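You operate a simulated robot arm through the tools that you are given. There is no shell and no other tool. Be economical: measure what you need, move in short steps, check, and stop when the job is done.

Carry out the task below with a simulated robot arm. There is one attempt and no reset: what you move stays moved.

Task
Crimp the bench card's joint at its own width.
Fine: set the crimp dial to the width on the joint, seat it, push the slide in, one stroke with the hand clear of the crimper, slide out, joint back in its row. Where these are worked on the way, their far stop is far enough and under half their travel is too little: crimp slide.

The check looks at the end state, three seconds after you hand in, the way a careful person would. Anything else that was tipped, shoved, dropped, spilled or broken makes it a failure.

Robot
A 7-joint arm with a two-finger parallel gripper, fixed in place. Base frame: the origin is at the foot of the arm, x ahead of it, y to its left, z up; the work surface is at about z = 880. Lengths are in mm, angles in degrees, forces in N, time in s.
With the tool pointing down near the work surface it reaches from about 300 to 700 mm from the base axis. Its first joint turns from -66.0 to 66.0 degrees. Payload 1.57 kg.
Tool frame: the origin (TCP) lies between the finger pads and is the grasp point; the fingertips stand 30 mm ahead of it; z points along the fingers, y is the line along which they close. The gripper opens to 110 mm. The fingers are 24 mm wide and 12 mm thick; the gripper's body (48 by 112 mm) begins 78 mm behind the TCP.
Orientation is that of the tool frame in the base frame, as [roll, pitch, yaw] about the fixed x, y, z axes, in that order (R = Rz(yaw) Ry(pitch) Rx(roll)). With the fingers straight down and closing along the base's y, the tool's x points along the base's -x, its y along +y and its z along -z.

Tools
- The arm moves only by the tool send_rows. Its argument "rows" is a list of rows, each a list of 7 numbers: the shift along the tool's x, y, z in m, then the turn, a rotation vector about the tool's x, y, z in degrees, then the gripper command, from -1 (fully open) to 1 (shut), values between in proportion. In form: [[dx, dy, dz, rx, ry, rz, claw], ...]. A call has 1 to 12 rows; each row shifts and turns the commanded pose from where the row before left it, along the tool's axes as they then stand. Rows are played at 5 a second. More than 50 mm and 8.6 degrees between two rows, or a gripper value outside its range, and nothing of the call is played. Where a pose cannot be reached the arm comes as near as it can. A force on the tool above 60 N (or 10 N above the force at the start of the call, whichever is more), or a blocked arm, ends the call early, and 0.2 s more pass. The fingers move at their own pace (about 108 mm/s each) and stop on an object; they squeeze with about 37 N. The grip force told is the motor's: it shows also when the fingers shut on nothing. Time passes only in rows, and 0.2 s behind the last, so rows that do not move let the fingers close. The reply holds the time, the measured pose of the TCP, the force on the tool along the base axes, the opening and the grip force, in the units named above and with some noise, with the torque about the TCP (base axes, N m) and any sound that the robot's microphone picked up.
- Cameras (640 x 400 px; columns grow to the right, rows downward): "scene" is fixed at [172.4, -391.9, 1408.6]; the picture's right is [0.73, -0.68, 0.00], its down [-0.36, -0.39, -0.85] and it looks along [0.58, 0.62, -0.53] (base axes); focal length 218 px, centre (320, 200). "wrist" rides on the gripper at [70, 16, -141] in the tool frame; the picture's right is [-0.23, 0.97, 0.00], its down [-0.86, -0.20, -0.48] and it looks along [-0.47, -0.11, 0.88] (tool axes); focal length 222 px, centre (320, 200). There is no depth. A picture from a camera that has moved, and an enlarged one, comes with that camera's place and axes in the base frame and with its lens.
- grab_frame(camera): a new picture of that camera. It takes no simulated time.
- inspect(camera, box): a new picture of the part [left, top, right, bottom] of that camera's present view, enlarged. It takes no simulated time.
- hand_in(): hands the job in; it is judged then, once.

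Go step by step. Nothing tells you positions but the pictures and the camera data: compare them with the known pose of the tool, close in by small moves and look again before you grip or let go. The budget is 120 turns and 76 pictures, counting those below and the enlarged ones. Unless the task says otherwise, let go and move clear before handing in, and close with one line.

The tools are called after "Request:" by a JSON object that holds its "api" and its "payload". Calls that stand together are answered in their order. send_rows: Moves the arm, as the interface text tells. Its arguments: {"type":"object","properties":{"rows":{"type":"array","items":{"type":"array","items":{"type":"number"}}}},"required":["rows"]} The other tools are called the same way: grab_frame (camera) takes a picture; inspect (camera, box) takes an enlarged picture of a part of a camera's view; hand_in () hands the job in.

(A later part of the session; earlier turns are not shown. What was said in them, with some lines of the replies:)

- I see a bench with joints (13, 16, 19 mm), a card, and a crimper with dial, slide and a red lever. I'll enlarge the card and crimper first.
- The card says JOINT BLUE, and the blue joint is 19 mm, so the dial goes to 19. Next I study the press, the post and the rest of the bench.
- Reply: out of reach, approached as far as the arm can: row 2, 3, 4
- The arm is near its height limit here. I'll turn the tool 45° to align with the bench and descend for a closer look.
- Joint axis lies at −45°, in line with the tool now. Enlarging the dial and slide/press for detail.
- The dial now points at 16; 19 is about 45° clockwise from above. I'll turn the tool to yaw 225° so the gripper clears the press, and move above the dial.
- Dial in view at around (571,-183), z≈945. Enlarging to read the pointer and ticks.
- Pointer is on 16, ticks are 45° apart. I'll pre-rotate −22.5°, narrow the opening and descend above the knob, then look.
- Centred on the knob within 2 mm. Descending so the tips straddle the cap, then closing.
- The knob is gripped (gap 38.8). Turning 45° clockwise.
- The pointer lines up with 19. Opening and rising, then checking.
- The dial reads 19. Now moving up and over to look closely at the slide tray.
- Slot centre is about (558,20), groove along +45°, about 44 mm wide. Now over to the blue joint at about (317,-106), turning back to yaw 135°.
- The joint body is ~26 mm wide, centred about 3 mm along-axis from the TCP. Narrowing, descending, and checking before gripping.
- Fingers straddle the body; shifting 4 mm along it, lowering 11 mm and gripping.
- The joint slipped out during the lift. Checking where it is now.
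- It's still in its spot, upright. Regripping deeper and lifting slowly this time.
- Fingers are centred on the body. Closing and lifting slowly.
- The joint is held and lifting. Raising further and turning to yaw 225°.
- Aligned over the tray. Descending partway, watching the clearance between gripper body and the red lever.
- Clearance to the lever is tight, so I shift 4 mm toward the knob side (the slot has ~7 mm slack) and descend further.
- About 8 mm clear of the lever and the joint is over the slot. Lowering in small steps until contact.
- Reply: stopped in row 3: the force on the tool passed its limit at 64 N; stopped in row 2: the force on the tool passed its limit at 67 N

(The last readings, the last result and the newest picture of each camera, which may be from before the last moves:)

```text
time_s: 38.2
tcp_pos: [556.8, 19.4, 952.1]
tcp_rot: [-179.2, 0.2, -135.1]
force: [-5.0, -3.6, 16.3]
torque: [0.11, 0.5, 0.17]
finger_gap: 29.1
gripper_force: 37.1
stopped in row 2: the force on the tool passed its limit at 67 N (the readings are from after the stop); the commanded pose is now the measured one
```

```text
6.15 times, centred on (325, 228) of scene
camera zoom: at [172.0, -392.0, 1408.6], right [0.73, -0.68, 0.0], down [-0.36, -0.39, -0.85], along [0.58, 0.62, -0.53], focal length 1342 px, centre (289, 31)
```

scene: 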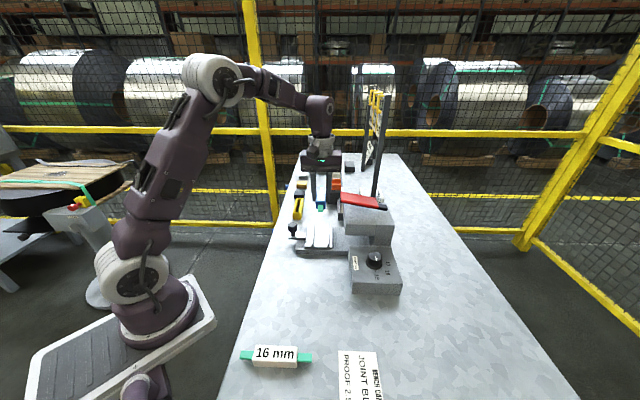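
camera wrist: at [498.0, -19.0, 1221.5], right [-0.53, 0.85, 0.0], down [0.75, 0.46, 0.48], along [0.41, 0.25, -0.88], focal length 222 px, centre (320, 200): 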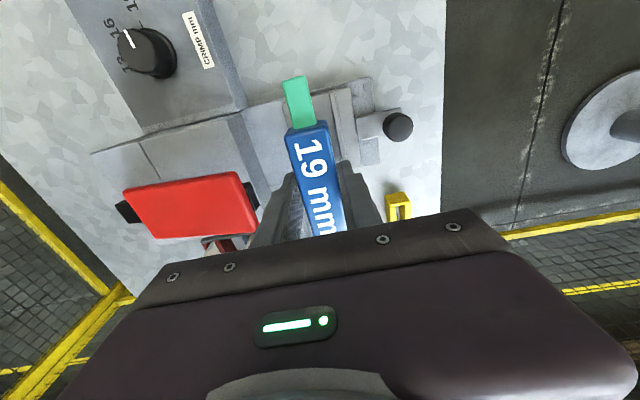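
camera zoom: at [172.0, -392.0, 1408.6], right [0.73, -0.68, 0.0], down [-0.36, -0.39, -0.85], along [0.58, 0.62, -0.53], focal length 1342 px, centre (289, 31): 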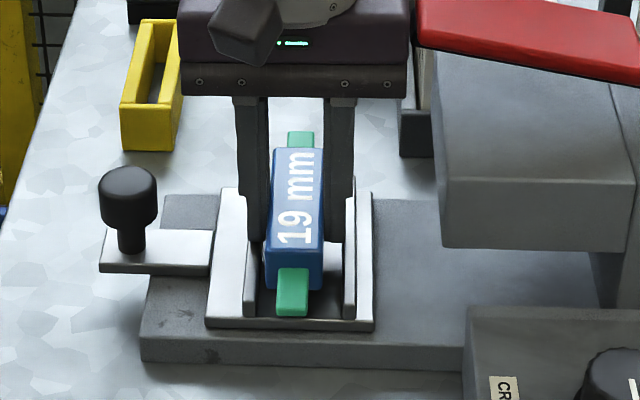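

The fingertips rest on the rails with the joint just above the slot floor. Easing up 1 mm and releasing.

Request:
{"api": "send_rows", "payload": {"rows": [[0, 0, -0.001, 0, 0, 0, 1], [0, 0, 0, 0, 0, 0, 0.3], [0, 0, 0, 0, 0, 0, 0.1], [0, 0, 0, 0, 0, 0, 0.1], [0, 0, -0.01, 0, 0, 0, 0.1], [0, 0, -0.03, 0, 0, 0, 0.1], [0, 0, -0.04, 0, 0, 0, 0.1], [0, 0, 0, 0, 0, 0, 0.1]]}}

Request:
{"api": "inspect", "payload": {"camera": "scene", "box": [295, 195, 355, 260]}}

Request:
{"api": "inspect", "payload": {"camera": "wrist", "box": [220, 60, 420, 220]}}

```text
time_s: 40.0
tcp_pos: [556.6, 19.9, 1034.6]
tcp_rot: [-179.4, 0.4, -135.0]
force: [0.2, 0.1, 0.0]
torque: [-0.02, -0.01, 0.02]
finger_gap: 49.6
gripper_force: 0.0
```

```text
6.15 times, centred on (325, 228) of scene
camera zoom: at [172.4, -391.9, 1408.6], right [0.73, -0.68, 0.0], down [-0.36, -0.39, -0.85], along [0.58, 0.62, -0.53], focal length 1342 px, centre (289, 31)
```

zoom: 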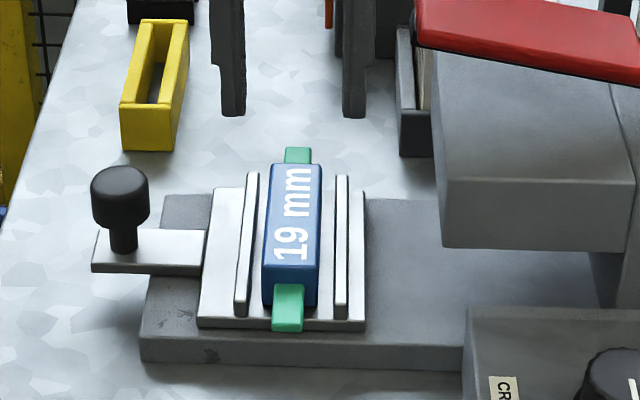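

```text
2.50 times, centred on (320, 140) of wrist
camera zoom: at [495.3, -17.2, 1175.3], right [-0.53, 0.85, -0.01], down [0.74, 0.47, 0.49], along [0.42, 0.25, -0.87], focal length 555 px, centre (320, 350)
```

zoom: 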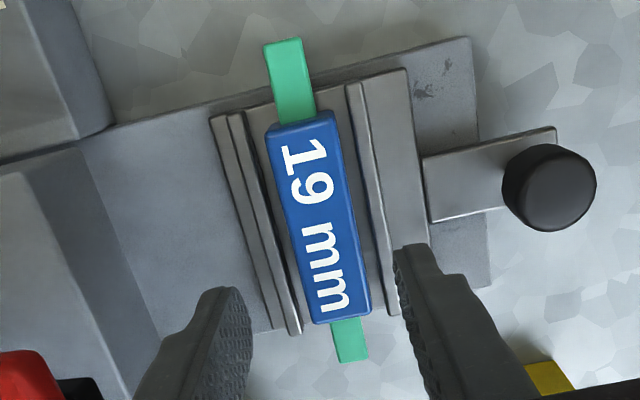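

The joint is seated in the slot. Next I go to the slide knob at about (491,82), turning to yaw 135° so I can grip across it.

Request:
{"api": "send_rows", "payload": {"rows": [[0, 0, -0.03, 0, 0, 0, 0.1], [0, 0.03, -0.02, 0, 0, 0, -0.2], [0.002, 0.03, 0, 0, 0, 0, -0.2], [0, 0.03, 0, 0, 0, 0, -0.2]]}}

Request:
{"api": "send_rows", "payload": {"rows": [[0, 0, 0, 0, 0, 7.5, -0.2], [0, 0, 0, 0, 0, 7.5, -0.2], [0, 0, 0, 0, 0, 7.5, -0.2], [0, 0, 0, 0, 0, 7.5, -0.2], [0, 0, 0, 0, 0, 7.5, -0.2], [0, 0, 0, 0, 0, 7.5, -0.2], [0, 0, 0, 0, 0, 7.5, -0.2], [0, 0, 0, 0, 0, 7.5, -0.2], [0, 0, 0, 0, 0, 7.5, -0.2], [0, 0, 0, 0, 0, 7.5, -0.2], [0, 0, 0, 0, 0, 7.5, -0.2], [0, 0, 0, 0, 0, 7.5, -0.2]]}}

Request:
{"api": "send_rows", "payload": {"rows": [[0, 0, 0.025, 0, 0, 0, -0.2], [0, 0, 0.025, 0, 0, 0, -0.2], [0, 0, 0.02, 0, 0, 0, -0.2], [0, 0, 0, 0, 0, 0, -0.2]]}}

Request:
{"api": "grab_frame", "payload": {"camera": "wrist"}}

```text
time_s: 41.0
tcp_pos: [490.4, 83.2, 1082.6]
tcp_rot: [-179.4, 0.3, -135.0]
force: [-0.8, 0.3, 0.0]
torque: [-0.03, -0.03, 0.0]
finger_gap: 66.0
gripper_force: 0.1
```

```text
time_s: 43.6
tcp_pos: [491.8, 81.9, 1081.3]
tcp_rot: [179.7, 0.6, 134.8]
force: [-0.1, -0.8, -0.7]
torque: [0.01, 0.0, 0.02]
finger_gap: 66.2
gripper_force: 0.0
```

```text
time_s: 44.6
tcp_pos: [492.2, 83.2, 1011.0]
tcp_rot: [179.7, 0.6, 135.0]
force: [0.0, -1.0, -0.2]
torque: [-0.02, 0.04, -0.01]
finger_gap: 65.9
gripper_force: 0.1
```

```text
30 pictures are left
camera wrist: at [453.2, 143.4, 1152.0], right [0.85, 0.53, 0.01], down [0.46, -0.74, 0.49], along [0.26, -0.41, -0.87], focal length 222 px, centre (320, 200)
```

wrist: 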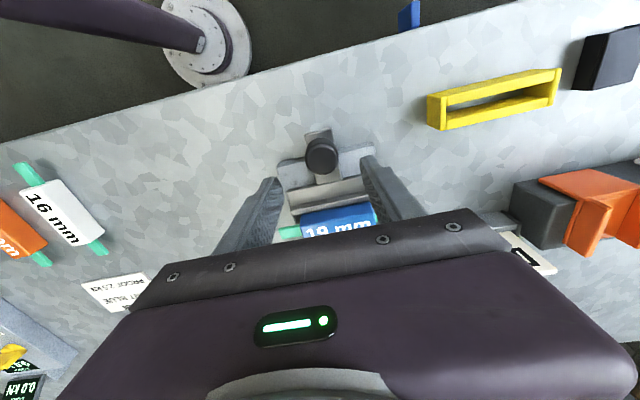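

Three wrist views agree: knob at about (490.5,89), top z≈940. Correcting position, descending and gripping it.

Request:
{"api": "send_rows", "payload": {"rows": [[0.005, 0.003, 0.015, 0, 0, 0, -0.2], [0, 0, 0.02, 0, 0, 0, -0.2], [0, 0, 0.015, 0, 0, 0, -0.2], [0, 0, 0.006, 0, 0, 0, -0.2], [0, 0, 0, 0, 0, 0, -0.2]]}}

Request:
{"api": "inspect", "payload": {"camera": "scene", "box": [270, 185, 350, 255]}}

Request:
{"api": "inspect", "payload": {"camera": "wrist", "box": [240, 110, 400, 220]}}

```text
time_s: 45.8
tcp_pos: [491.2, 88.3, 954.7]
tcp_rot: [179.7, 0.7, 135.1]
force: [0.3, -0.1, -0.5]
torque: [-0.01, 0.0, -0.03]
finger_gap: 65.9
gripper_force: 0.1
```

```text
5.71 times, centred on (310, 220) of scene
camera zoom: at [172.4, -391.9, 1408.6], right [0.73, -0.68, 0.0], down [-0.36, -0.39, -0.85], along [0.58, 0.62, -0.53], focal length 1246 px, centre (377, 86)
```

zoom: 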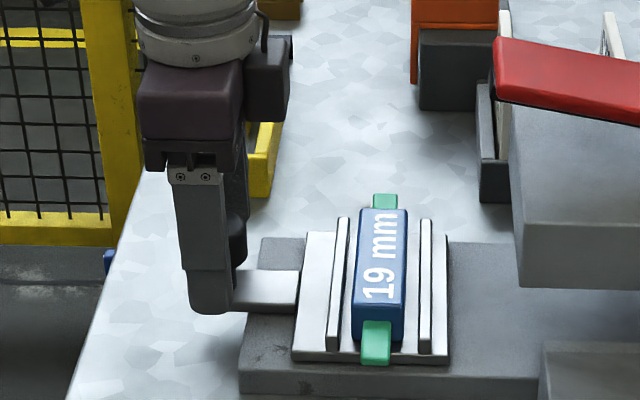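

```text
3.64 times, centred on (320, 165) of wrist
camera zoom: at [452.2, 149.3, 1096.2], right [0.85, 0.53, 0.01], down [0.46, -0.74, 0.49], along [0.26, -0.41, -0.87], focal length 808 px, centre (320, 327)
```

zoom: 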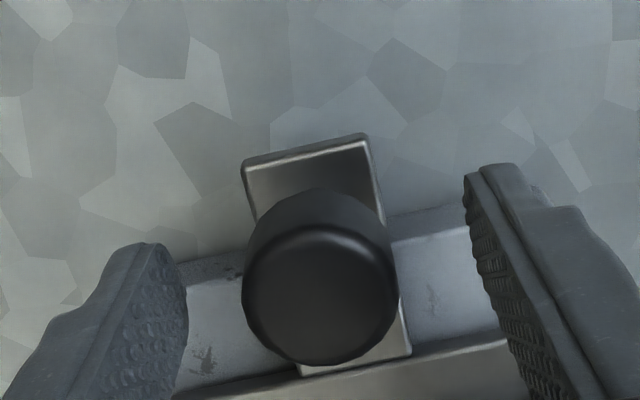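

Knob sits between the fingers. Gripping, then pushing the slide in.

Request:
{"api": "send_rows", "payload": {"rows": [[0, 0, 0, 0, 0, 0, 0.5], [0, 0, 0, 0, 0, 0, 1], [0, 0, 0, 0, 0, 0, 1], [-0.005, 0, 0, 0, 0, 0, 1], [-0.01, 0, 0, 0, 0, 0, 1], [-0.01, 0, 0, 0, 0, 0, 1], [-0.01, 0, 0, 0, 0, 0, 1], [-0.01, 0, 0, 0, 0, 0, 1], [-0.01, 0, 0, 0, 0, 0, 1], [-0.01, 0, 0, 0, 0, 0, 1], [0, 0, 0, 0, 0, 0, 1]]}}

Request:
{"api": "inspect", "payload": {"camera": "scene", "box": [280, 170, 400, 270]}}

```text
time_s: 48.2
tcp_pos: [539.1, 42.4, 956.2]
tcp_rot: [179.7, 0.5, 135.0]
force: [-0.7, 1.6, -22.0]
torque: [0.19, 0.77, -0.12]
finger_gap: 31.6
gripper_force: 40.2
```

```text
4.00 times, centred on (340, 220) of scene
camera zoom: at [172.8, -391.9, 1408.6], right [0.73, -0.68, 0.0], down [-0.36, -0.39, -0.85], along [0.58, 0.62, -0.53], focal length 872 px, centre (240, 120)
```

zoom: 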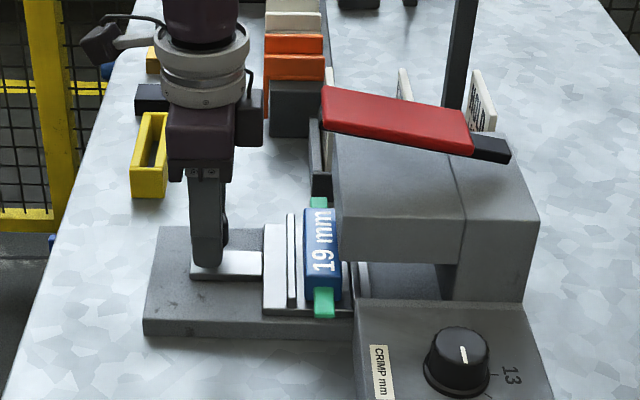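

The slide is moving smoothly. Pushing on another 35 mm and checking clearance.

Request:
{"api": "send_rows", "payload": {"rows": [[-0.01, 0, 0, 0, 0, 0, 1], [-0.01, 0, 0, 0, 0, 0, 1], [-0.01, 0, 0, 0, 0, 0, 1], [-0.005, 0, 0, 0, 0, 0, 1], [0, 0, 0, 0, 0, 0, 1]]}}

Request:
{"api": "inspect", "payload": {"camera": "scene", "box": [280, 170, 400, 270]}}

```text
time_s: 49.4
tcp_pos: [562.5, 16.0, 956.1]
tcp_rot: [179.9, 0.6, 135.1]
force: [-5.7, -3.8, -23.8]
torque: [0.14, 0.82, -0.18]
finger_gap: 31.7
gripper_force: 40.2
```

```text
4.00 times, centred on (340, 220) of scene
camera zoom: at [172.7, -392.0, 1408.5], right [0.73, -0.68, 0.0], down [-0.36, -0.39, -0.85], along [0.58, 0.62, -0.53], focal length 872 px, centre (240, 120)
```

zoom: 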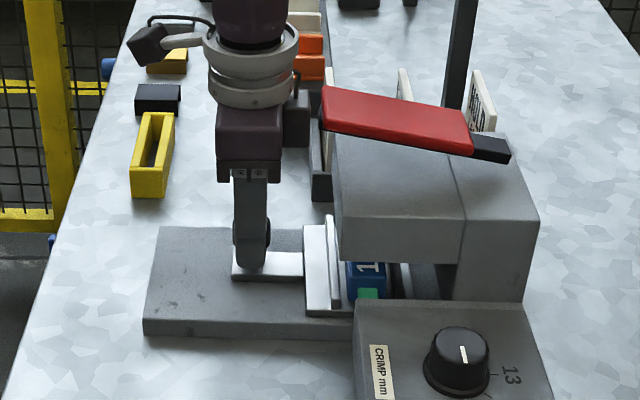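

The gripper's side box is now about 8 mm from the lever, so I'll let go of the knob and finish the push with closed fingers from behind it.

Request:
{"api": "send_rows", "payload": {"rows": [[0, 0, 0, 0, 0, 0, -0.2], [0, 0, 0, 0, 0, 0, -0.2], [0, 0, -0.03, 0, 0, 0, -0.2], [0, 0, -0.03, 0, 0, 0, -0.2], [0.02, 0, 0, 0, 0, 0, 1], [0.022, 0, 0, 0, 0, 0, 1], [0, 0, 0, 0, 0, 0, 1], [0, 0, 0.03, 0, 0, 0, 1], [0, 0, 0.03, 0, 0, 0, 1], [0, 0, 0, 0, 0, 0, 1]]}}

Request:
{"api": "inspect", "payload": {"camera": "scene", "box": [280, 170, 400, 270]}}

```text
time_s: 51.6
tcp_pos: [532.0, 47.2, 955.7]
tcp_rot: [179.7, 0.6, 135.0]
force: [-1.2, 0.0, 0.5]
torque: [0.01, 0.01, 0.02]
finger_gap: 0.0
gripper_force: 21.1
```

```text
4.00 times, centred on (340, 220) of scene
camera zoom: at [172.4, -391.9, 1408.6], right [0.73, -0.68, 0.0], down [-0.36, -0.39, -0.85], along [0.58, 0.62, -0.53], focal length 872 px, centre (240, 120)
```

zoom: 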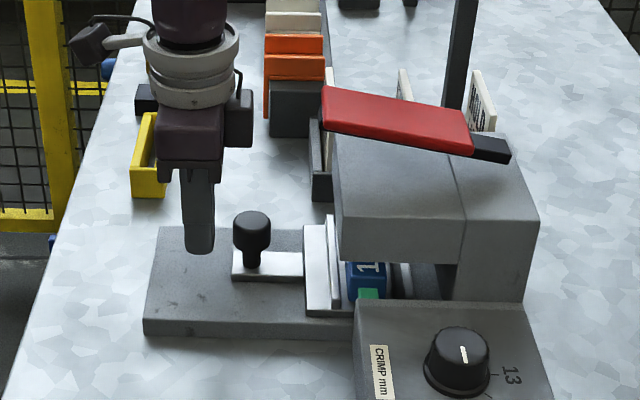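

Now pushing the knob from behind.

Request:
{"api": "send_rows", "payload": {"rows": [[-0.008, 0, 0, 0, 0, 0, 1], [-0.008, 0, 0, 0, 0, 0, 1], [-0.006, 0, 0, 0, 0, 0, 1], [-0.006, 0, 0, 0, 0, 0, 1], [-0.006, 0, 0, 0, 0, 0, 1], [-0.005, 0, 0, 0, 0, 0, 1], [0, 0, 0, 0, 0, 0, 1]]}}

Request:
{"api": "inspect", "payload": {"camera": "scene", "box": [280, 170, 400, 270]}}

```text
time_s: 53.2
tcp_pos: [556.8, 22.5, 956.9]
tcp_rot: [179.8, 0.1, 135.1]
force: [-32.1, 29.6, 9.4]
torque: [0.67, 0.48, -0.03]
finger_gap: 0.1
gripper_force: 21.0
```

```text
4.00 times, centred on (340, 220) of scene
camera zoom: at [171.4, -391.1, 1409.0], right [0.73, -0.68, 0.0], down [-0.36, -0.39, -0.85], along [0.58, 0.62, -0.53], focal length 872 px, centre (240, 120)
```

zoom: 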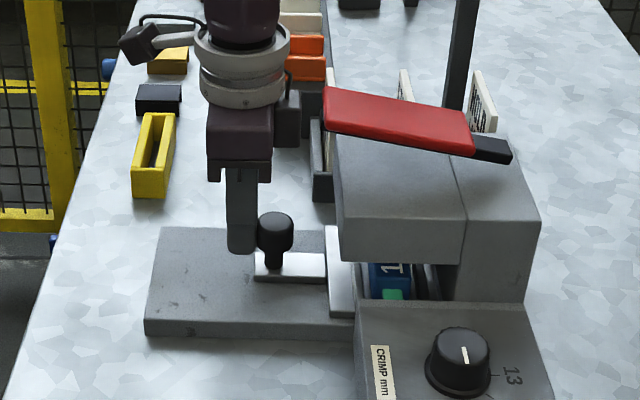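

Force rose to 44 N, apparently the far stop. One small extra nudge to confirm.

Request:
{"api": "send_rows", "payload": {"rows": [[-0.003, 0, 0, 0, 0, 0, 1], [0, 0, 0, 0, 0, 0, 1]]}}

```text
time_s: 53.6
tcp_pos: [557.1, 22.7, 956.3]
tcp_rot: [179.9, -0.4, 135.2]
force: [-7.7, 7.0, 3.3]
torque: [-0.09, -0.01, -0.03]
finger_gap: 0.0
gripper_force: 21.3
stopped in row 1: the force on the tool passed its limit at 63 N (the readings are from after the stop); the commanded pose is now the measured one
```

Slide is at its far stop. Backing off, rising, and moving over for a close look at the red lever.

Request:
{"api": "send_rows", "payload": {"rows": [[0.01, 0, 0, 0, 0, 0, 1], [0.01, 0, -0.03, 0, 0, 0, 1], [0, 0, -0.045, 0, 0, 0, 1], [0, 0, -0.045, 0, 0, 0, 1], [0, 0, -0.045, 0, 0, 0, 1], [0, 0, -0.03, 0, 0, 0, 1], [-0.03, 0, 0, 0, 0, 0, 1], [-0.04, 0, 0, 0, 0, 0, 1], [-0.04, 0, 0, 0, 0, 0, 1], [0, 0, 0, 0, 0, 0, 1]]}}

Request:
{"api": "grab_frame", "payload": {"camera": "wrist"}}

Request:
{"api": "grab_frame", "payload": {"camera": "scene"}}

```text
time_s: 55.8
tcp_pos: [623.4, -42.3, 1151.7]
tcp_rot: [179.9, -0.3, 135.1]
force: [-0.2, 0.3, -0.2]
torque: [0.01, 0.01, -0.01]
finger_gap: 0.0
gripper_force: 20.9
```

```text
23 pictures are left
camera wrist: at [586.7, 16.2, 1292.7], right [0.85, 0.53, 0.0], down [0.47, -0.75, 0.47], along [0.25, -0.4, -0.88], focal length 222 px, centre (320, 200)
```

wrist: 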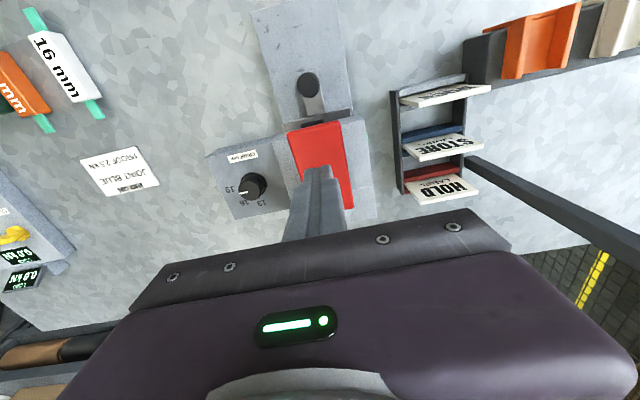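

```text
22 pictures are left
```

scene: 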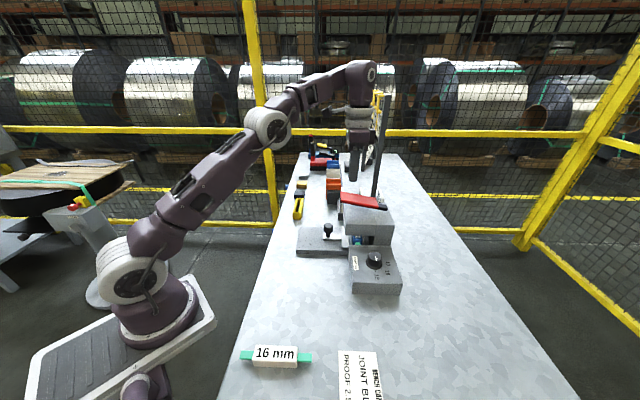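

Request:
{"api": "inspect", "payload": {"camera": "wrist", "box": [250, 70, 400, 230]}}

Request:
{"api": "inspect", "payload": {"camera": "scene", "box": [320, 170, 410, 260]}}

```text
2.50 times, centred on (325, 150) of wrist
camera zoom: at [586.7, 16.2, 1292.7], right [0.85, 0.53, 0.0], down [0.47, -0.75, 0.47], along [0.25, -0.4, -0.88], focal length 555 px, centre (308, 325)
```

zoom: 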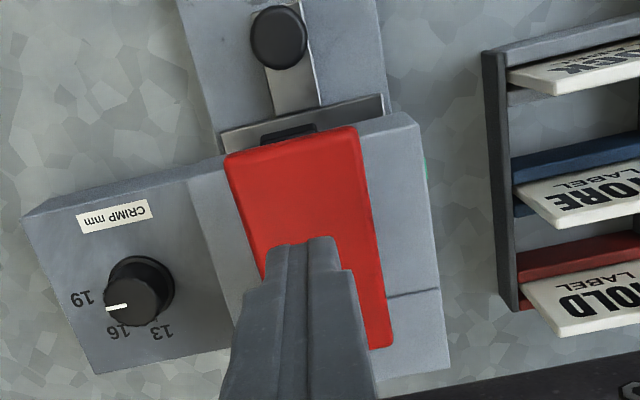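

```text
4.44 times, centred on (365, 215) of scene
camera zoom: at [172.4, -392.0, 1408.6], right [0.73, -0.68, 0.0], down [-0.36, -0.39, -0.85], along [0.58, 0.62, -0.53], focal length 969 px, centre (120, 133)
```

zoom: 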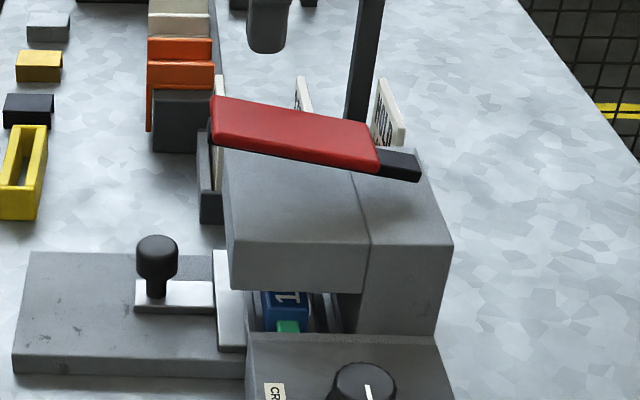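

The lever hinges at the black end; its free edge is at about (602,-21,1063). I'll press it about 15 mm in from that edge with closed fingertips, first approaching to just above.

Request:
{"api": "send_rows", "payload": {"rows": [[0.013, 0, 0.02, 0, 0, 0, 1], [0, 0, 0.02, 0, 0, 0, 1], [0, 0, 0.01, 0, 0, 0, 1], [0, 0, 0.006, 0, 0, 0, 1], [0, 0, 0, 0, 0, 0, 1]]}}

Request:
{"api": "inspect", "payload": {"camera": "scene", "box": [320, 150, 410, 260]}}

```text
time_s: 57.0
tcp_pos: [612.8, -33.8, 1094.2]
tcp_rot: [179.9, -0.2, 135.1]
force: [0.2, -0.5, 1.6]
torque: [0.03, 0.01, 0.04]
finger_gap: 0.0
gripper_force: 21.2
```

```text
3.64 times, centred on (365, 205) of scene
camera zoom: at [172.3, -391.9, 1408.6], right [0.73, -0.68, 0.0], down [-0.36, -0.39, -0.85], along [0.58, 0.62, -0.53], focal length 793 px, centre (156, 182)
```

zoom: 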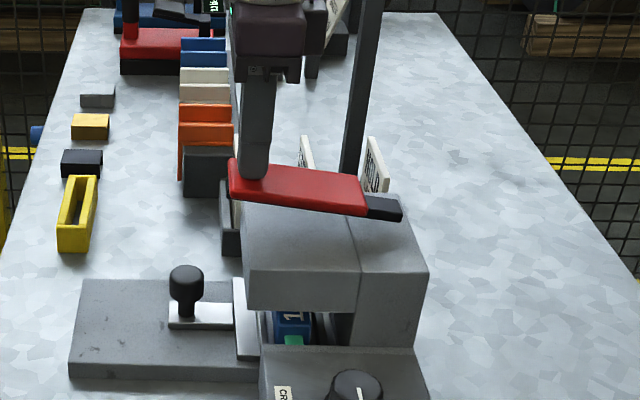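

Just touching the lever pad. Pressing down for one stroke.

Request:
{"api": "send_rows", "payload": {"rows": [[0, 0, 0.005, 0, 0, 0, 1], [0, 0, 0.005, 0, 0, 0, 1], [0, 0, 0.005, 0, 0, 0, 1], [0, 0, 0.005, 0, 0, 0, 1], [0, 0, 0.005, 0, 0, 0, 1], [0, 0, 0.005, 0, 0, 0, 1], [0, 0, 0.005, 0, 0, 0, 1], [0, 0, 0.005, 0, 0, 0, 1], [0, 0, 0, 0, 0, 0, 1]]}}

Request:
{"api": "inspect", "payload": {"camera": "scene", "box": [320, 150, 410, 260]}}

```text
time_s: 59.0
tcp_pos: [613.5, -31.6, 1054.9]
tcp_rot: [180.0, -0.3, 135.1]
force: [-1.9, 0.4, 7.4]
torque: [-0.03, -0.02, -0.12]
finger_gap: 0.0
gripper_force: 21.6
```

```text
3.64 times, centred on (365, 205) of scene
camera zoom: at [172.2, -391.9, 1408.6], right [0.73, -0.68, 0.0], down [-0.36, -0.39, -0.85], along [0.58, 0.62, -0.53], focal length 793 px, centre (156, 182)
```

zoom: 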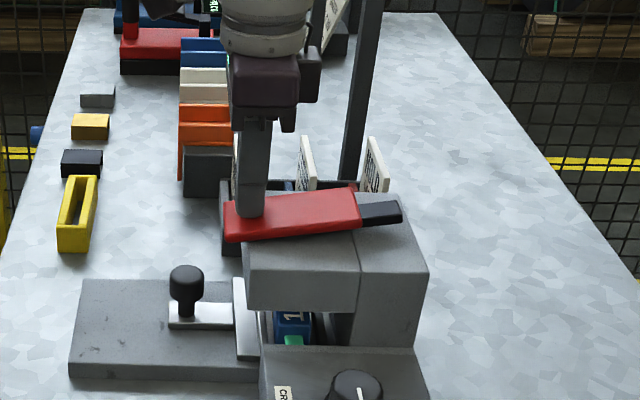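

The lever is well down with only 7 N; continuing to its stop.

Request:
{"api": "send_rows", "payload": {"rows": [[0, 0, 0.004, 0, 0, 0, 1], [0, 0, 0.004, 0, 0, 0, 1], [0, 0, 0.004, 0, 0, 0, 1], [0, 0, 0.004, 0, 0, 0, 1], [0, 0, 0.004, 0, 0, 0, 1], [0, 0, 0, 0, 0, 0, 1]]}}

Request:
{"api": "inspect", "payload": {"camera": "scene", "box": [320, 150, 410, 260]}}

```text
time_s: 59.8
tcp_pos: [613.2, -33.3, 1051.2]
tcp_rot: [179.6, 0.2, 135.2]
force: [-16.0, 4.0, 26.8]
torque: [-0.09, 0.25, -0.14]
finger_gap: 0.0
gripper_force: 21.6
stopped in row 3: the force on the tool passed its limit at 67 N (the readings are from after the stop); the commanded pose is now the measured one
```

```text
3.64 times, centred on (365, 205) of scene
camera zoom: at [171.4, -391.8, 1408.8], right [0.73, -0.68, 0.0], down [-0.36, -0.39, -0.85], along [0.58, 0.62, -0.53], focal length 793 px, centre (156, 182)
```

zoom: 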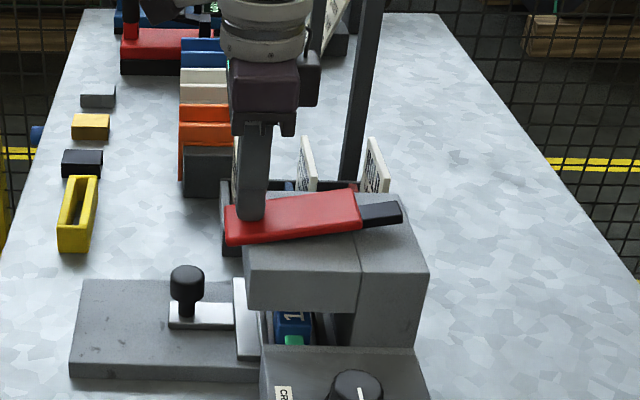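

Lever reached its hard stop (67 N). Rising clear to let it return.

Request:
{"api": "send_rows", "payload": {"rows": [[0, 0, -0.01, 0, 0, 0, 1], [0, 0, -0.015, 0, 0, 0, 1], [0, 0, -0.02, 0, 0, 0, 1], [0, 0, -0.03, 0, 0, 0, 1], [0, 0, -0.03, 0, 0, 0, 1], [0.03, 0, 0, 0, 0, 0, 1], [0.04, 0, 0, 0, 0, 0, 1], [0.04, 0, 0, 0, 0, 0, 1], [0, 0, 0, 0, 0, 0, 1]]}}

Request:
{"api": "inspect", "payload": {"camera": "scene", "box": [300, 150, 410, 260]}}

```text
time_s: 61.8
tcp_pos: [534.6, 45.9, 1152.2]
tcp_rot: [179.6, 0.1, 135.1]
force: [-0.2, 0.5, -0.4]
torque: [0.0, 0.02, 0.02]
finger_gap: 0.3
gripper_force: 21.2
```

```text
3.64 times, centred on (355, 205) of scene
camera zoom: at [172.4, -391.9, 1408.6], right [0.73, -0.68, 0.0], down [-0.36, -0.39, -0.85], along [0.58, 0.62, -0.53], focal length 793 px, centre (193, 182)
```

zoom: 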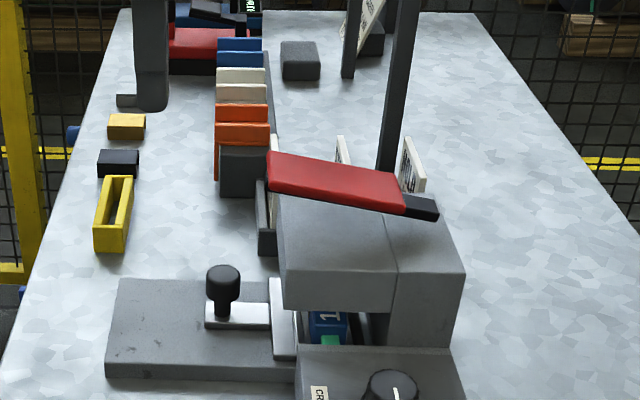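

The lever sprang back; the stroke is done. To pull the slide out without touching the lever, I'll tilt the gripper back 22.5° and approach the knob at about (576,2).

Request:
{"api": "send_rows", "payload": {"rows": [[0, 0, 0, 0, -7.5, 0, -0.2], [0, 0, 0, 0, -7.5, 0, -0.2], [0, 0, 0, 0, -7.5, 0, -0.2], [0.001, 0, 0.03, 0, 0, 0, -0.2], [0.001, 0, 0.03, 0, 0, 0, -0.2], [0.001, 0, 0.03, 0, 0, 0, -0.2], [0.001, 0, 0.03, 0, 0, 0, -0.2], [0.001, 0, 0.031, 0, 0, 0, -0.2], [0, 0, 0, 0, 0, 0, -0.2]]}}

Request:
{"api": "grab_frame", "payload": {"camera": "wrist"}}

Request:
{"api": "inspect", "payload": {"camera": "scene", "box": [300, 150, 410, 260]}}

```text
time_s: 63.8
tcp_pos: [574.7, 8.4, 1012.0]
tcp_rot: [179.6, 22.6, 135.0]
force: [0.3, -0.3, 0.7]
torque: [0.0, -0.01, 0.02]
finger_gap: 66.0
gripper_force: 0.0
```

```text
15 pictures are left
camera wrist: at [502.5, 102.3, 1116.4], right [0.83, 0.54, 0.09], down [0.28, -0.57, 0.77], along [0.47, -0.62, -0.63], focal length 222 px, centre (320, 200)
```

wrist: 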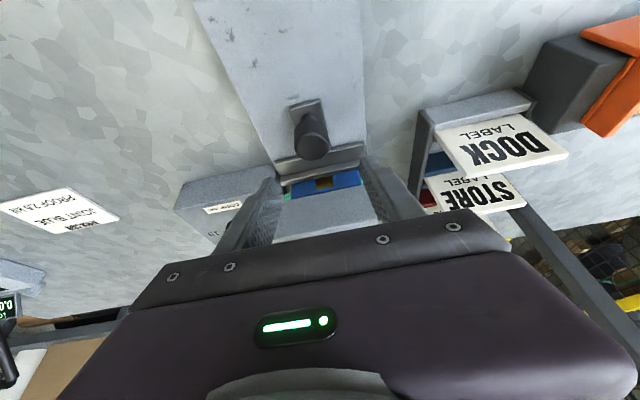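

```text
3.64 times, centred on (355, 205) of scene
camera zoom: at [172.4, -391.9, 1408.6], right [0.73, -0.68, 0.0], down [-0.36, -0.39, -0.85], along [0.58, 0.62, -0.53], focal length 793 px, centre (193, 182)
```

zoom: 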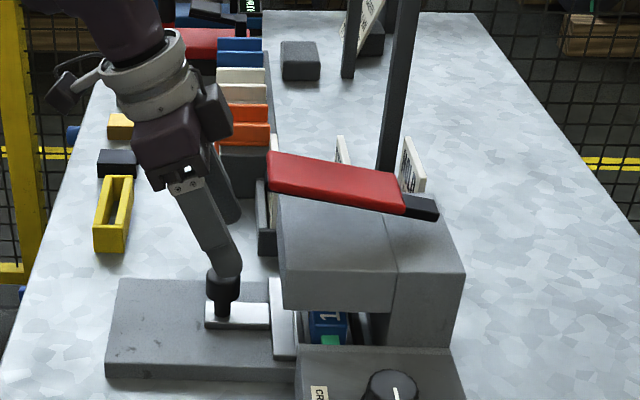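

Knob is directly below along the approach. Descending vertically in tilted axes with a 3 mm lateral fix.

Request:
{"api": "send_rows", "payload": {"rows": [[0.005, -0.003, 0.0136, 0, 0, 0, -0.2], [0.005, 0, 0.0136, 0, 0, 0, -0.2], [0.005, 0, 0.0136, 0, 0, 0, -0.2], [0.005, 0, 0.0136, 0, 0, 0, -0.2], [0, 0, 0, 0, 0, 0, -0.2]]}}

Request:
{"api": "inspect", "payload": {"camera": "scene", "box": [310, 180, 380, 260]}}

```text
time_s: 65.0
tcp_pos: [574.8, 3.7, 955.4]
tcp_rot: [179.7, 22.6, 134.9]
force: [0.1, 0.6, -0.6]
torque: [-0.03, -0.04, 0.01]
finger_gap: 65.7
gripper_force: 0.1
```

```text
5.00 times, centred on (345, 220) of scene
camera zoom: at [172.4, -391.9, 1408.6], right [0.73, -0.68, 0.0], down [-0.36, -0.39, -0.85], along [0.58, 0.62, -0.53], focal length 1090 px, centre (195, 100)
```

zoom: 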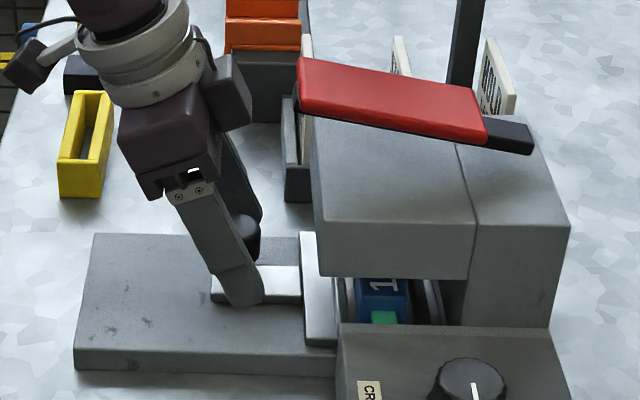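

Fingers straddle the knob with good lever clearance. Gripping and pulling out.

Request:
{"api": "send_rows", "payload": {"rows": [[0, 0, 0, 0, 0, 0, 0.5], [0, 0, 0, 0, 0, 0, 1], [0, 0, 0, 0, 0, 0, 1], [0.0046, 0, -0.0019, 0, 0, 0, 1], [0.0092, 0, -0.0038, 0, 0, 0, 1], [0.0092, 0, -0.0038, 0, 0, 0, 1], [0.0092, 0, -0.0038, 0, 0, 0, 1], [0.0092, 0, -0.0038, 0, 0, 0, 1], [0.0092, 0, -0.0038, 0, 0, 0, 1], [0.0092, 0, -0.0038, 0, 0, 0, 1], [0.0092, 0, -0.0038, 0, 0, 0, 1], [0, 0, 0, 0, 0, 0, 1]]}}

Request:
{"api": "send_rows", "payload": {"rows": [[0.0092, 0, -0.0038, 0, 0, 0, 1], [0.0092, 0, -0.0038, 0, 0, 0, 1], [0.0092, 0, -0.0038, 0, 0, 0, 1], [0.0046, 0, -0.0019, 0, 0, 0, 1], [0.0046, 0, -0.0019, 0, 0, 0, 1], [0.0046, 0, -0.0019, 0, 0, 0, 1], [0, 0, 0, 0, 0, 0, 1]]}}

Request:
{"api": "inspect", "payload": {"camera": "scene", "box": [280, 180, 380, 270]}}

```text
time_s: 67.6
tcp_pos: [523.3, 56.7, 954.6]
tcp_rot: [179.3, 22.9, 135.0]
force: [14.4, 12.8, 29.0]
torque: [-0.43, 0.31, 0.0]
finger_gap: 31.4
gripper_force: 40.4
```

```text
time_s: 69.2
tcp_pos: [490.4, 88.4, 954.3]
tcp_rot: [179.4, 22.6, 135.0]
force: [13.7, 16.1, 32.2]
torque: [-0.42, 0.31, 0.04]
finger_gap: 31.9
gripper_force: 41.3
```

```text
4.44 times, centred on (330, 225) of scene
camera zoom: at [172.3, -391.6, 1408.7], right [0.73, -0.68, 0.0], down [-0.36, -0.39, -0.85], along [0.58, 0.62, -0.53], focal length 969 px, centre (276, 89)
```

zoom: 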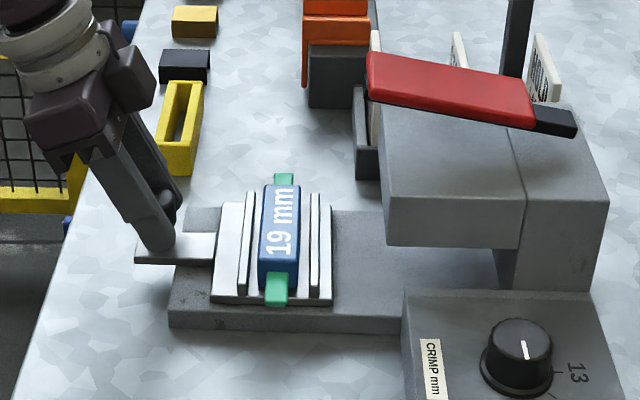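

The slide is essentially back out. A last few mm to the out stop, then release and retreat.

Request:
{"api": "send_rows", "payload": {"rows": [[0.003, 0, -0.0012, 0, 0, 0, 1], [0.003, 0, -0.0012, 0, 0, 0, 1], [0, 0, 0, 0, 0, 0, 1]]}}

Request:
{"api": "send_rows", "payload": {"rows": [[0, 0, 0, 0, 0, 0, 0.3], [0, 0, 0, 0, 0, 0, -0.2], [0, 0, 0, 0, 0, 0, -0.2], [-0.008, 0, -0.0185, 0, 0, 0, -0.2], [-0.012, 0, -0.028, 0, 0, 0, -0.2], [-0.012, 0, -0.028, 0, 0, 0, -0.2], [-0.012, 0, -0.028, 0, 0, 0, -0.2], [0, 0, 0, 0, 7.5, 0, -0.2], [0, 0, 0, 0, 7.5, 0, -0.2], [0, 0, 0, 0, 7.5, 0, -0.2], [0, 0, 0, 0, 0, 0, -0.2]]}}

```text
time_s: 70.0
tcp_pos: [486.7, 92.5, 953.0]
tcp_rot: [179.4, 22.7, 135.0]
force: [35.6, -7.6, 3.7]
torque: [-0.83, 0.37, -0.02]
finger_gap: 31.9
gripper_force: 40.0
```

```text
time_s: 72.4
tcp_pos: [486.2, 90.8, 1065.9]
tcp_rot: [179.6, 0.0, 135.1]
force: [-0.4, 0.8, 0.2]
torque: [0.0, 0.02, -0.01]
finger_gap: 66.3
gripper_force: 0.1
```

Slide is at its out stop. Turning to yaw 225° and moving above the seated joint.

Request:
{"api": "send_rows", "payload": {"rows": [[0, 0, 0, 0, 0, -7.5, 0], [0, 0, 0, 0, 0, -7.5, 0], [0, 0, 0, 0, 0, -7.5, 0], [0, 0, 0, 0, 0, -7.5, 0], [0, 0, 0, 0, 0, -7.5, 0], [0, 0, 0, 0, 0, -7.5, 0], [0, 0, 0, 0, 0, -7.5, 0], [0, 0, 0, 0, 0, -7.5, 0], [0, 0, 0, 0, 0, -7.5, 0], [0, 0, 0, 0, 0, -7.5, 0], [0, 0, 0, 0, 0, -7.5, 0], [0, 0, 0, 0, 0, -7.5, 0]]}}

Request:
{"api": "send_rows", "payload": {"rows": [[0, -0.03, 0, 0, 0, 0, 0], [0, -0.03, 0, 0, 0, 0, 0], [0, -0.025, 0, 0, 0, 0, 0], [0, -0.014, 0, 0, 0, 0, 0], [0, 0, 0.03, 0, 0, 0, 0], [0, 0, 0.03, 0, 0, 0, 0], [0, 0, 0, 0, 0, 0, 0]]}}

Request:
{"api": "inspect", "payload": {"camera": "wrist", "box": [220, 60, 420, 220]}}

```text
time_s: 75.0
tcp_pos: [484.8, 90.9, 1066.4]
tcp_rot: [-179.9, 0.5, -134.7]
force: [0.2, -0.3, -0.5]
torque: [0.01, -0.01, 0.01]
finger_gap: 55.1
gripper_force: 0.0
```

```text
time_s: 76.6
tcp_pos: [556.6, 21.9, 1005.1]
tcp_rot: [-180.0, 0.3, -134.8]
force: [0.1, -0.7, -0.2]
torque: [0.01, -0.02, -0.01]
finger_gap: 55.1
gripper_force: 0.0
```

```text
2.50 times, centred on (320, 140) of wrist
camera zoom: at [495.4, -18.2, 1145.5], right [-0.53, 0.85, 0.0], down [0.74, 0.46, 0.48], along [0.41, 0.26, -0.87], focal length 555 px, centre (320, 350)
```

zoom: 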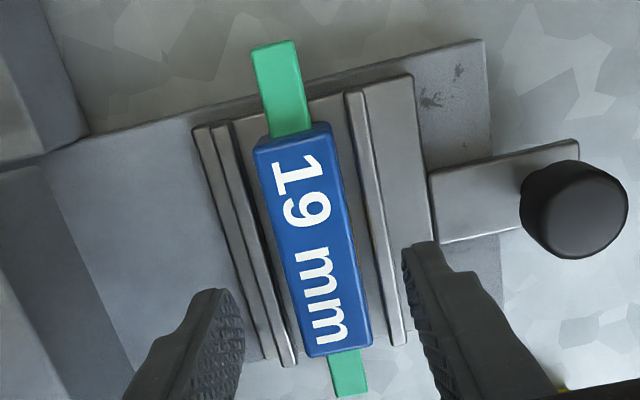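

Joint is centred within ~2 mm. Descending to just above rail contact and gripping, then lifting slowly.

Request:
{"api": "send_rows", "payload": {"rows": [[0, -0.001, 0.015, 0, 0, 0, 0], [0, 0, 0.015, 0, 0, 0, 0], [0, 0, 0.012, 0, 0, 0, 0], [0, 0, 0.0085, 0, 0, 0, 0], [0, 0, 0, 0, 0, 0, 0]]}}

Request:
{"api": "send_rows", "payload": {"rows": [[0, 0, 0, 0, 0, 0, 0.5], [0, 0, 0, 0, 0, 0, 1], [0, 0, 0, 0, 0, 0, 1], [0, 0, 0, 0, 0, 0, 1], [0, 0, -0.002, 0, 0, 0, 1], [0, 0, -0.003, 0, 0, 0, 1], [0, 0, -0.003, 0, 0, 0, 1], [0, 0, -0.004, 0, 0, 0, 1], [0, 0, -0.004, 0, 0, 0, 1], [0, 0, -0.004, 0, 0, 0, 1], [0, 0, 0, 0, 0, 0, 1]]}}

Request:
{"api": "inspect", "payload": {"camera": "scene", "box": [290, 180, 370, 260]}}

```text
time_s: 77.8
tcp_pos: [557.1, 22.3, 955.3]
tcp_rot: [-179.9, 0.4, -134.8]
force: [-0.3, -0.7, 0.1]
torque: [0.0, -0.06, 0.0]
finger_gap: 55.1
gripper_force: 0.1
```

```text
time_s: 80.2
tcp_pos: [557.5, 20.9, 975.9]
tcp_rot: [-179.9, 0.4, -134.8]
force: [0.2, 0.0, -0.7]
torque: [0.01, 0.0, -0.01]
finger_gap: 29.1
gripper_force: 36.8
```

```text
5.00 times, centred on (330, 220) of scene
camera zoom: at [172.4, -391.9, 1408.6], right [0.73, -0.68, 0.0], down [-0.36, -0.39, -0.85], along [0.58, 0.62, -0.53], focal length 1090 px, centre (270, 100)
```

zoom: 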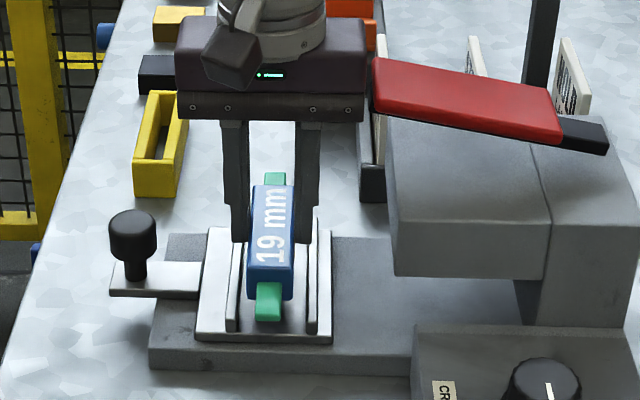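

The joint is held. Lifting gently and carrying it back to its row.

Request:
{"api": "send_rows", "payload": {"rows": [[0, 0, -0.006, 0, 0, 0, 1], [0, 0, -0.01, 0, 0, 0, 1], [0, 0, -0.015, 0, 0, 0, 1], [0, 0, -0.02, 0, 0, 0, 1], [0, 0, -0.02, 0, 0, 0, 1], [0, 0, -0.02, 0, 0, 0, 1], [0, 0, -0.012, 0, 0, 0, 1], [0, 0, -0.006, 0, 0, 0, 1], [0, 0, 0, 0, 0, 0, 1]]}}

Request:
{"api": "send_rows", "payload": {"rows": [[0.015, 0.004, 0, 0, 0, 0, 1], [0.026, 0.008, 0, 0, 0, 0, 1], [0.026, 0.008, 0, 0, 0, 0, 1], [0.026, 0.008, 0, 0, 0, 0, 1], [0.026, 0.008, 0, 0, 0, 0, 1], [0.026, 0.008, 0, 0, 0, 0, 1], [0.026, 0.008, 0, 0, 0, 0, 1], [0.026, 0.008, 0, 0, 0, 0, 1], [0.026, 0.008, 0, 0, 0, 0, 1], [0.024, 0.008, 0, 0, 0, 0, 1], [0.013, 0.003, 0, 0, 0, 0, 1], [0, 0, 0, 0, 0, 0, 1]]}}

Request:
{"api": "send_rows", "payload": {"rows": [[0, 0, 0, 0, 0, 7.5, 1], [0, 0, 0, 0, 0, 7.5, 1], [0, 0, 0, 0, 0, 7.5, 1], [0, 0, 0, 0, 0, 7.5, 1], [0, 0, 0, 0, 0, 7.5, 1], [0, 0, 0, 0, 0, 7.5, 1], [0, 0, 0, 0, 0, 7.5, 1], [0, 0, 0, 0, 0, 7.5, 1], [0, 0, 0, 0, 0, 7.5, 1], [0, 0, 0, 0, 0, 7.5, 1], [0, 0, 0, 0, 0, 7.5, 1], [0, 0, 0, 0, 0, 7.5, 1]]}}

Request:
{"api": "send_rows", "payload": {"rows": [[0, 0, 0, 0, 0, 0, 1]]}}

```text
time_s: 82.2
tcp_pos: [558.4, 19.6, 1083.3]
tcp_rot: [-179.9, 0.3, -134.8]
force: [-0.3, 0.1, -1.5]
torque: [0.0, -0.01, 0.02]
finger_gap: 29.2
gripper_force: 37.5
```

```text
time_s: 84.8
tcp_pos: [315.9, -106.9, 1082.6]
tcp_rot: [-180.0, 0.4, -134.7]
force: [0.1, 0.6, -1.2]
torque: [0.0, 0.01, -0.01]
finger_gap: 29.2
gripper_force: 37.3
```

```text
time_s: 87.4
tcp_pos: [316.3, -108.6, 1082.3]
tcp_rot: [179.6, 0.1, 135.1]
force: [-0.7, 0.1, -1.3]
torque: [-0.01, 0.01, 0.01]
finger_gap: 29.0
gripper_force: 36.9
```

```text
time_s: 87.8
tcp_pos: [316.9, -108.6, 1082.8]
tcp_rot: [179.6, 0.1, 135.1]
force: [0.0, -0.6, -0.6]
torque: [-0.05, 0.03, 0.02]
finger_gap: 28.8
gripper_force: 37.2
```

Over the row spot. Lowering to just above the bench.

Request:
{"api": "send_rows", "payload": {"rows": [[0, 0, 0.02, 0, 0, 0, 1], [0, 0, 0.03, 0, 0, 0, 1], [0, 0, 0.03, 0, 0, 0, 1], [0, 0, 0.03, 0, 0, 0, 1], [0, 0, 0.025, 0, 0, 0, 1], [0, 0, 0.012, 0, 0, 0, 1], [0, 0, 0, 0, 0, 0, 1]]}}

Request:
{"api": "inspect", "payload": {"camera": "scene", "box": [230, 260, 350, 380]}}

```text
time_s: 89.4
tcp_pos: [314.7, -108.2, 933.5]
tcp_rot: [179.7, 0.1, 135.1]
force: [-0.6, 0.4, -0.1]
torque: [-0.02, 0.02, -0.04]
finger_gap: 29.2
gripper_force: 37.4
```

```text
3.33 times, centred on (290, 320) of scene
camera zoom: at [172.4, -391.9, 1408.6], right [0.73, -0.68, 0.0], down [-0.36, -0.39, -0.85], along [0.58, 0.62, -0.53], focal length 727 px, centre (420, -200)
```

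zoom: 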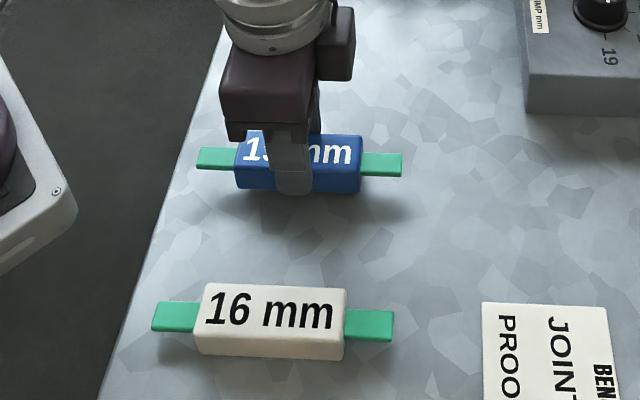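

Lined up with its original spot. Lowering in small steps until it touches.

Request:
{"api": "send_rows", "payload": {"rows": [[0, 0, 0.003, 0, 0, 0, 1], [0, 0, 0.003, 0, 0, 0, 1], [0, 0, 0.002, 0, 0, 0, 1], [0, 0, 0, 0, 0, 0, 1]]}}

Request:
{"api": "send_rows", "payload": {"rows": [[0, 0, 0.002, 0, 0, 0, 1], [0, 0, 0, 0, 0, 0, 1]]}}

Request:
{"api": "send_rows", "payload": {"rows": [[0, 0, 0.002, 0, 0, 0, 1], [0, 0, 0, 0, 0, 0, 1]]}}

```text
time_s: 90.4
tcp_pos: [318.0, -107.1, 925.9]
tcp_rot: [179.6, 0.0, 135.2]
force: [0.3, 0.4, -1.0]
torque: [0.02, 0.0, 0.02]
finger_gap: 29.2
gripper_force: 36.8
```

```text
time_s: 91.0
tcp_pos: [318.4, -107.9, 925.3]
tcp_rot: [179.6, 0.3, 135.2]
force: [-3.5, 2.0, 29.3]
torque: [-0.05, 0.09, -0.01]
finger_gap: 29.1
gripper_force: 37.0
```

```text
time_s: 91.6
tcp_pos: [317.5, -106.4, 923.3]
tcp_rot: [179.6, 0.2, 135.2]
force: [-4.6, -3.8, 28.4]
torque: [-0.2, 0.22, 0.04]
finger_gap: 29.2
gripper_force: 37.0
```

Contact with the bench (about 29 N). Easing up 1 mm, opening gently and retreating upward.

Request:
{"api": "send_rows", "payload": {"rows": [[0, 0, -0.0015, 0, 0, 0, 1], [0, 0, 0, 0, 0, 0, 0.4], [0, 0, 0, 0, 0, 0, 0.1], [0, 0, 0, 0, 0, 0, 0], [0, 0, -0.015, 0, 0, 0, 0], [0, 0, -0.03, 0, 0, 0, 0], [0, 0, -0.04, 0, 0, 0, 0], [0, 0, -0.04, 0, 0, 0, 0], [0, 0, -0.04, 0, 0, 0, 0], [0, 0, 0, 0, 0, 0, 0]]}}

Request:
{"api": "inspect", "payload": {"camera": "scene", "box": [230, 260, 350, 380]}}

Request:
{"api": "grab_frame", "payload": {"camera": "scene"}}

Request:
{"api": "inspect", "payload": {"camera": "wrist", "box": [220, 60, 400, 200]}}

```text
time_s: 93.8
tcp_pos: [317.2, -109.2, 1090.0]
tcp_rot: [179.6, 0.1, 135.1]
force: [0.0, 0.6, 0.1]
torque: [0.0, -0.04, 0.01]
finger_gap: 55.1
gripper_force: 0.0
```

```text
3.33 times, centred on (290, 320) of scene
camera zoom: at [172.4, -391.9, 1408.6], right [0.73, -0.68, 0.0], down [-0.36, -0.39, -0.85], along [0.58, 0.62, -0.53], focal length 727 px, centre (420, -200)
```

zoom: 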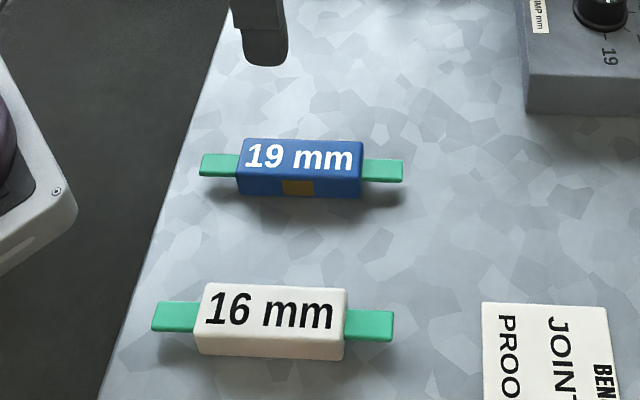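

```text
7 pictures are left
```

scene: 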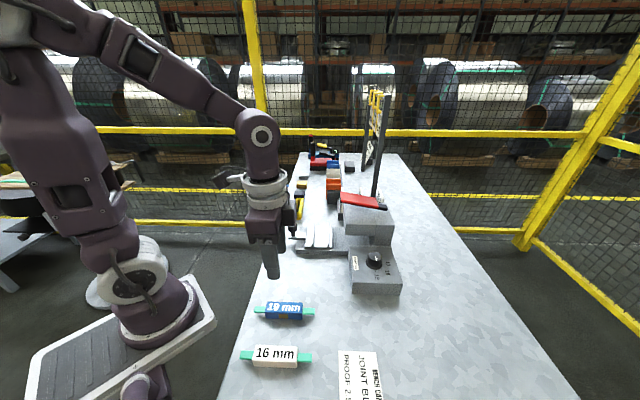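

```text
2.86 times, centred on (310, 130) of wrist
camera zoom: at [278.7, -49.8, 1232.1], right [0.85, 0.53, 0.01], down [0.46, -0.75, 0.48], along [0.26, -0.4, -0.88], focal length 635 px, centre (349, 400)
```

zoom: 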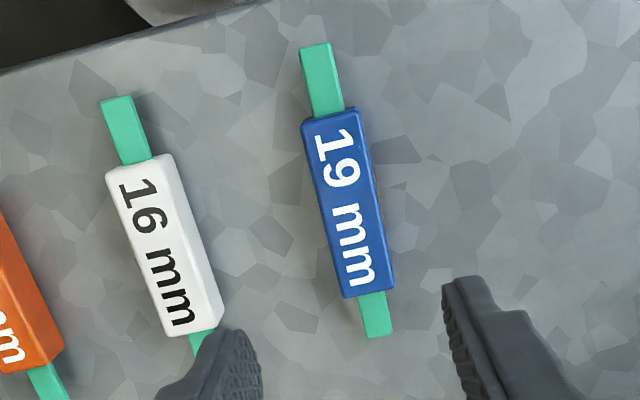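

The blue joint is back in its row and shows a crimp mark. A last check of slide and dial.

Request:
{"api": "inspect", "payload": {"camera": "scene", "box": [290, 170, 420, 300]}}

```text
3.08 times, centred on (355, 235) of scene
camera zoom: at [172.4, -391.9, 1408.6], right [0.73, -0.68, 0.0], down [-0.36, -0.39, -0.85], along [0.58, 0.62, -0.53], focal length 671 px, centre (212, 92)
```

zoom: 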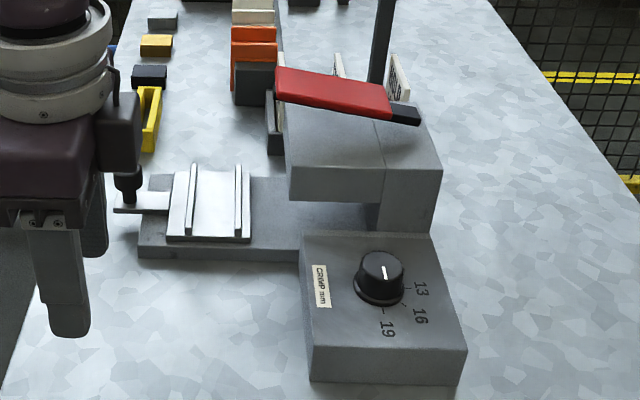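

The slide is out, the dial is on 19, the lever is up and the hand is clear. I'm handing in.

Request:
{"api": "hand_in", "payload": {}}

```text
The job is handed in.
```

The blue 19 mm joint was crimped with the dial at 19 in one stroke and shows a crimp mark. The slide is back out, and the joint is back in its row after one slip on the first lift, which left it upright in its spot.
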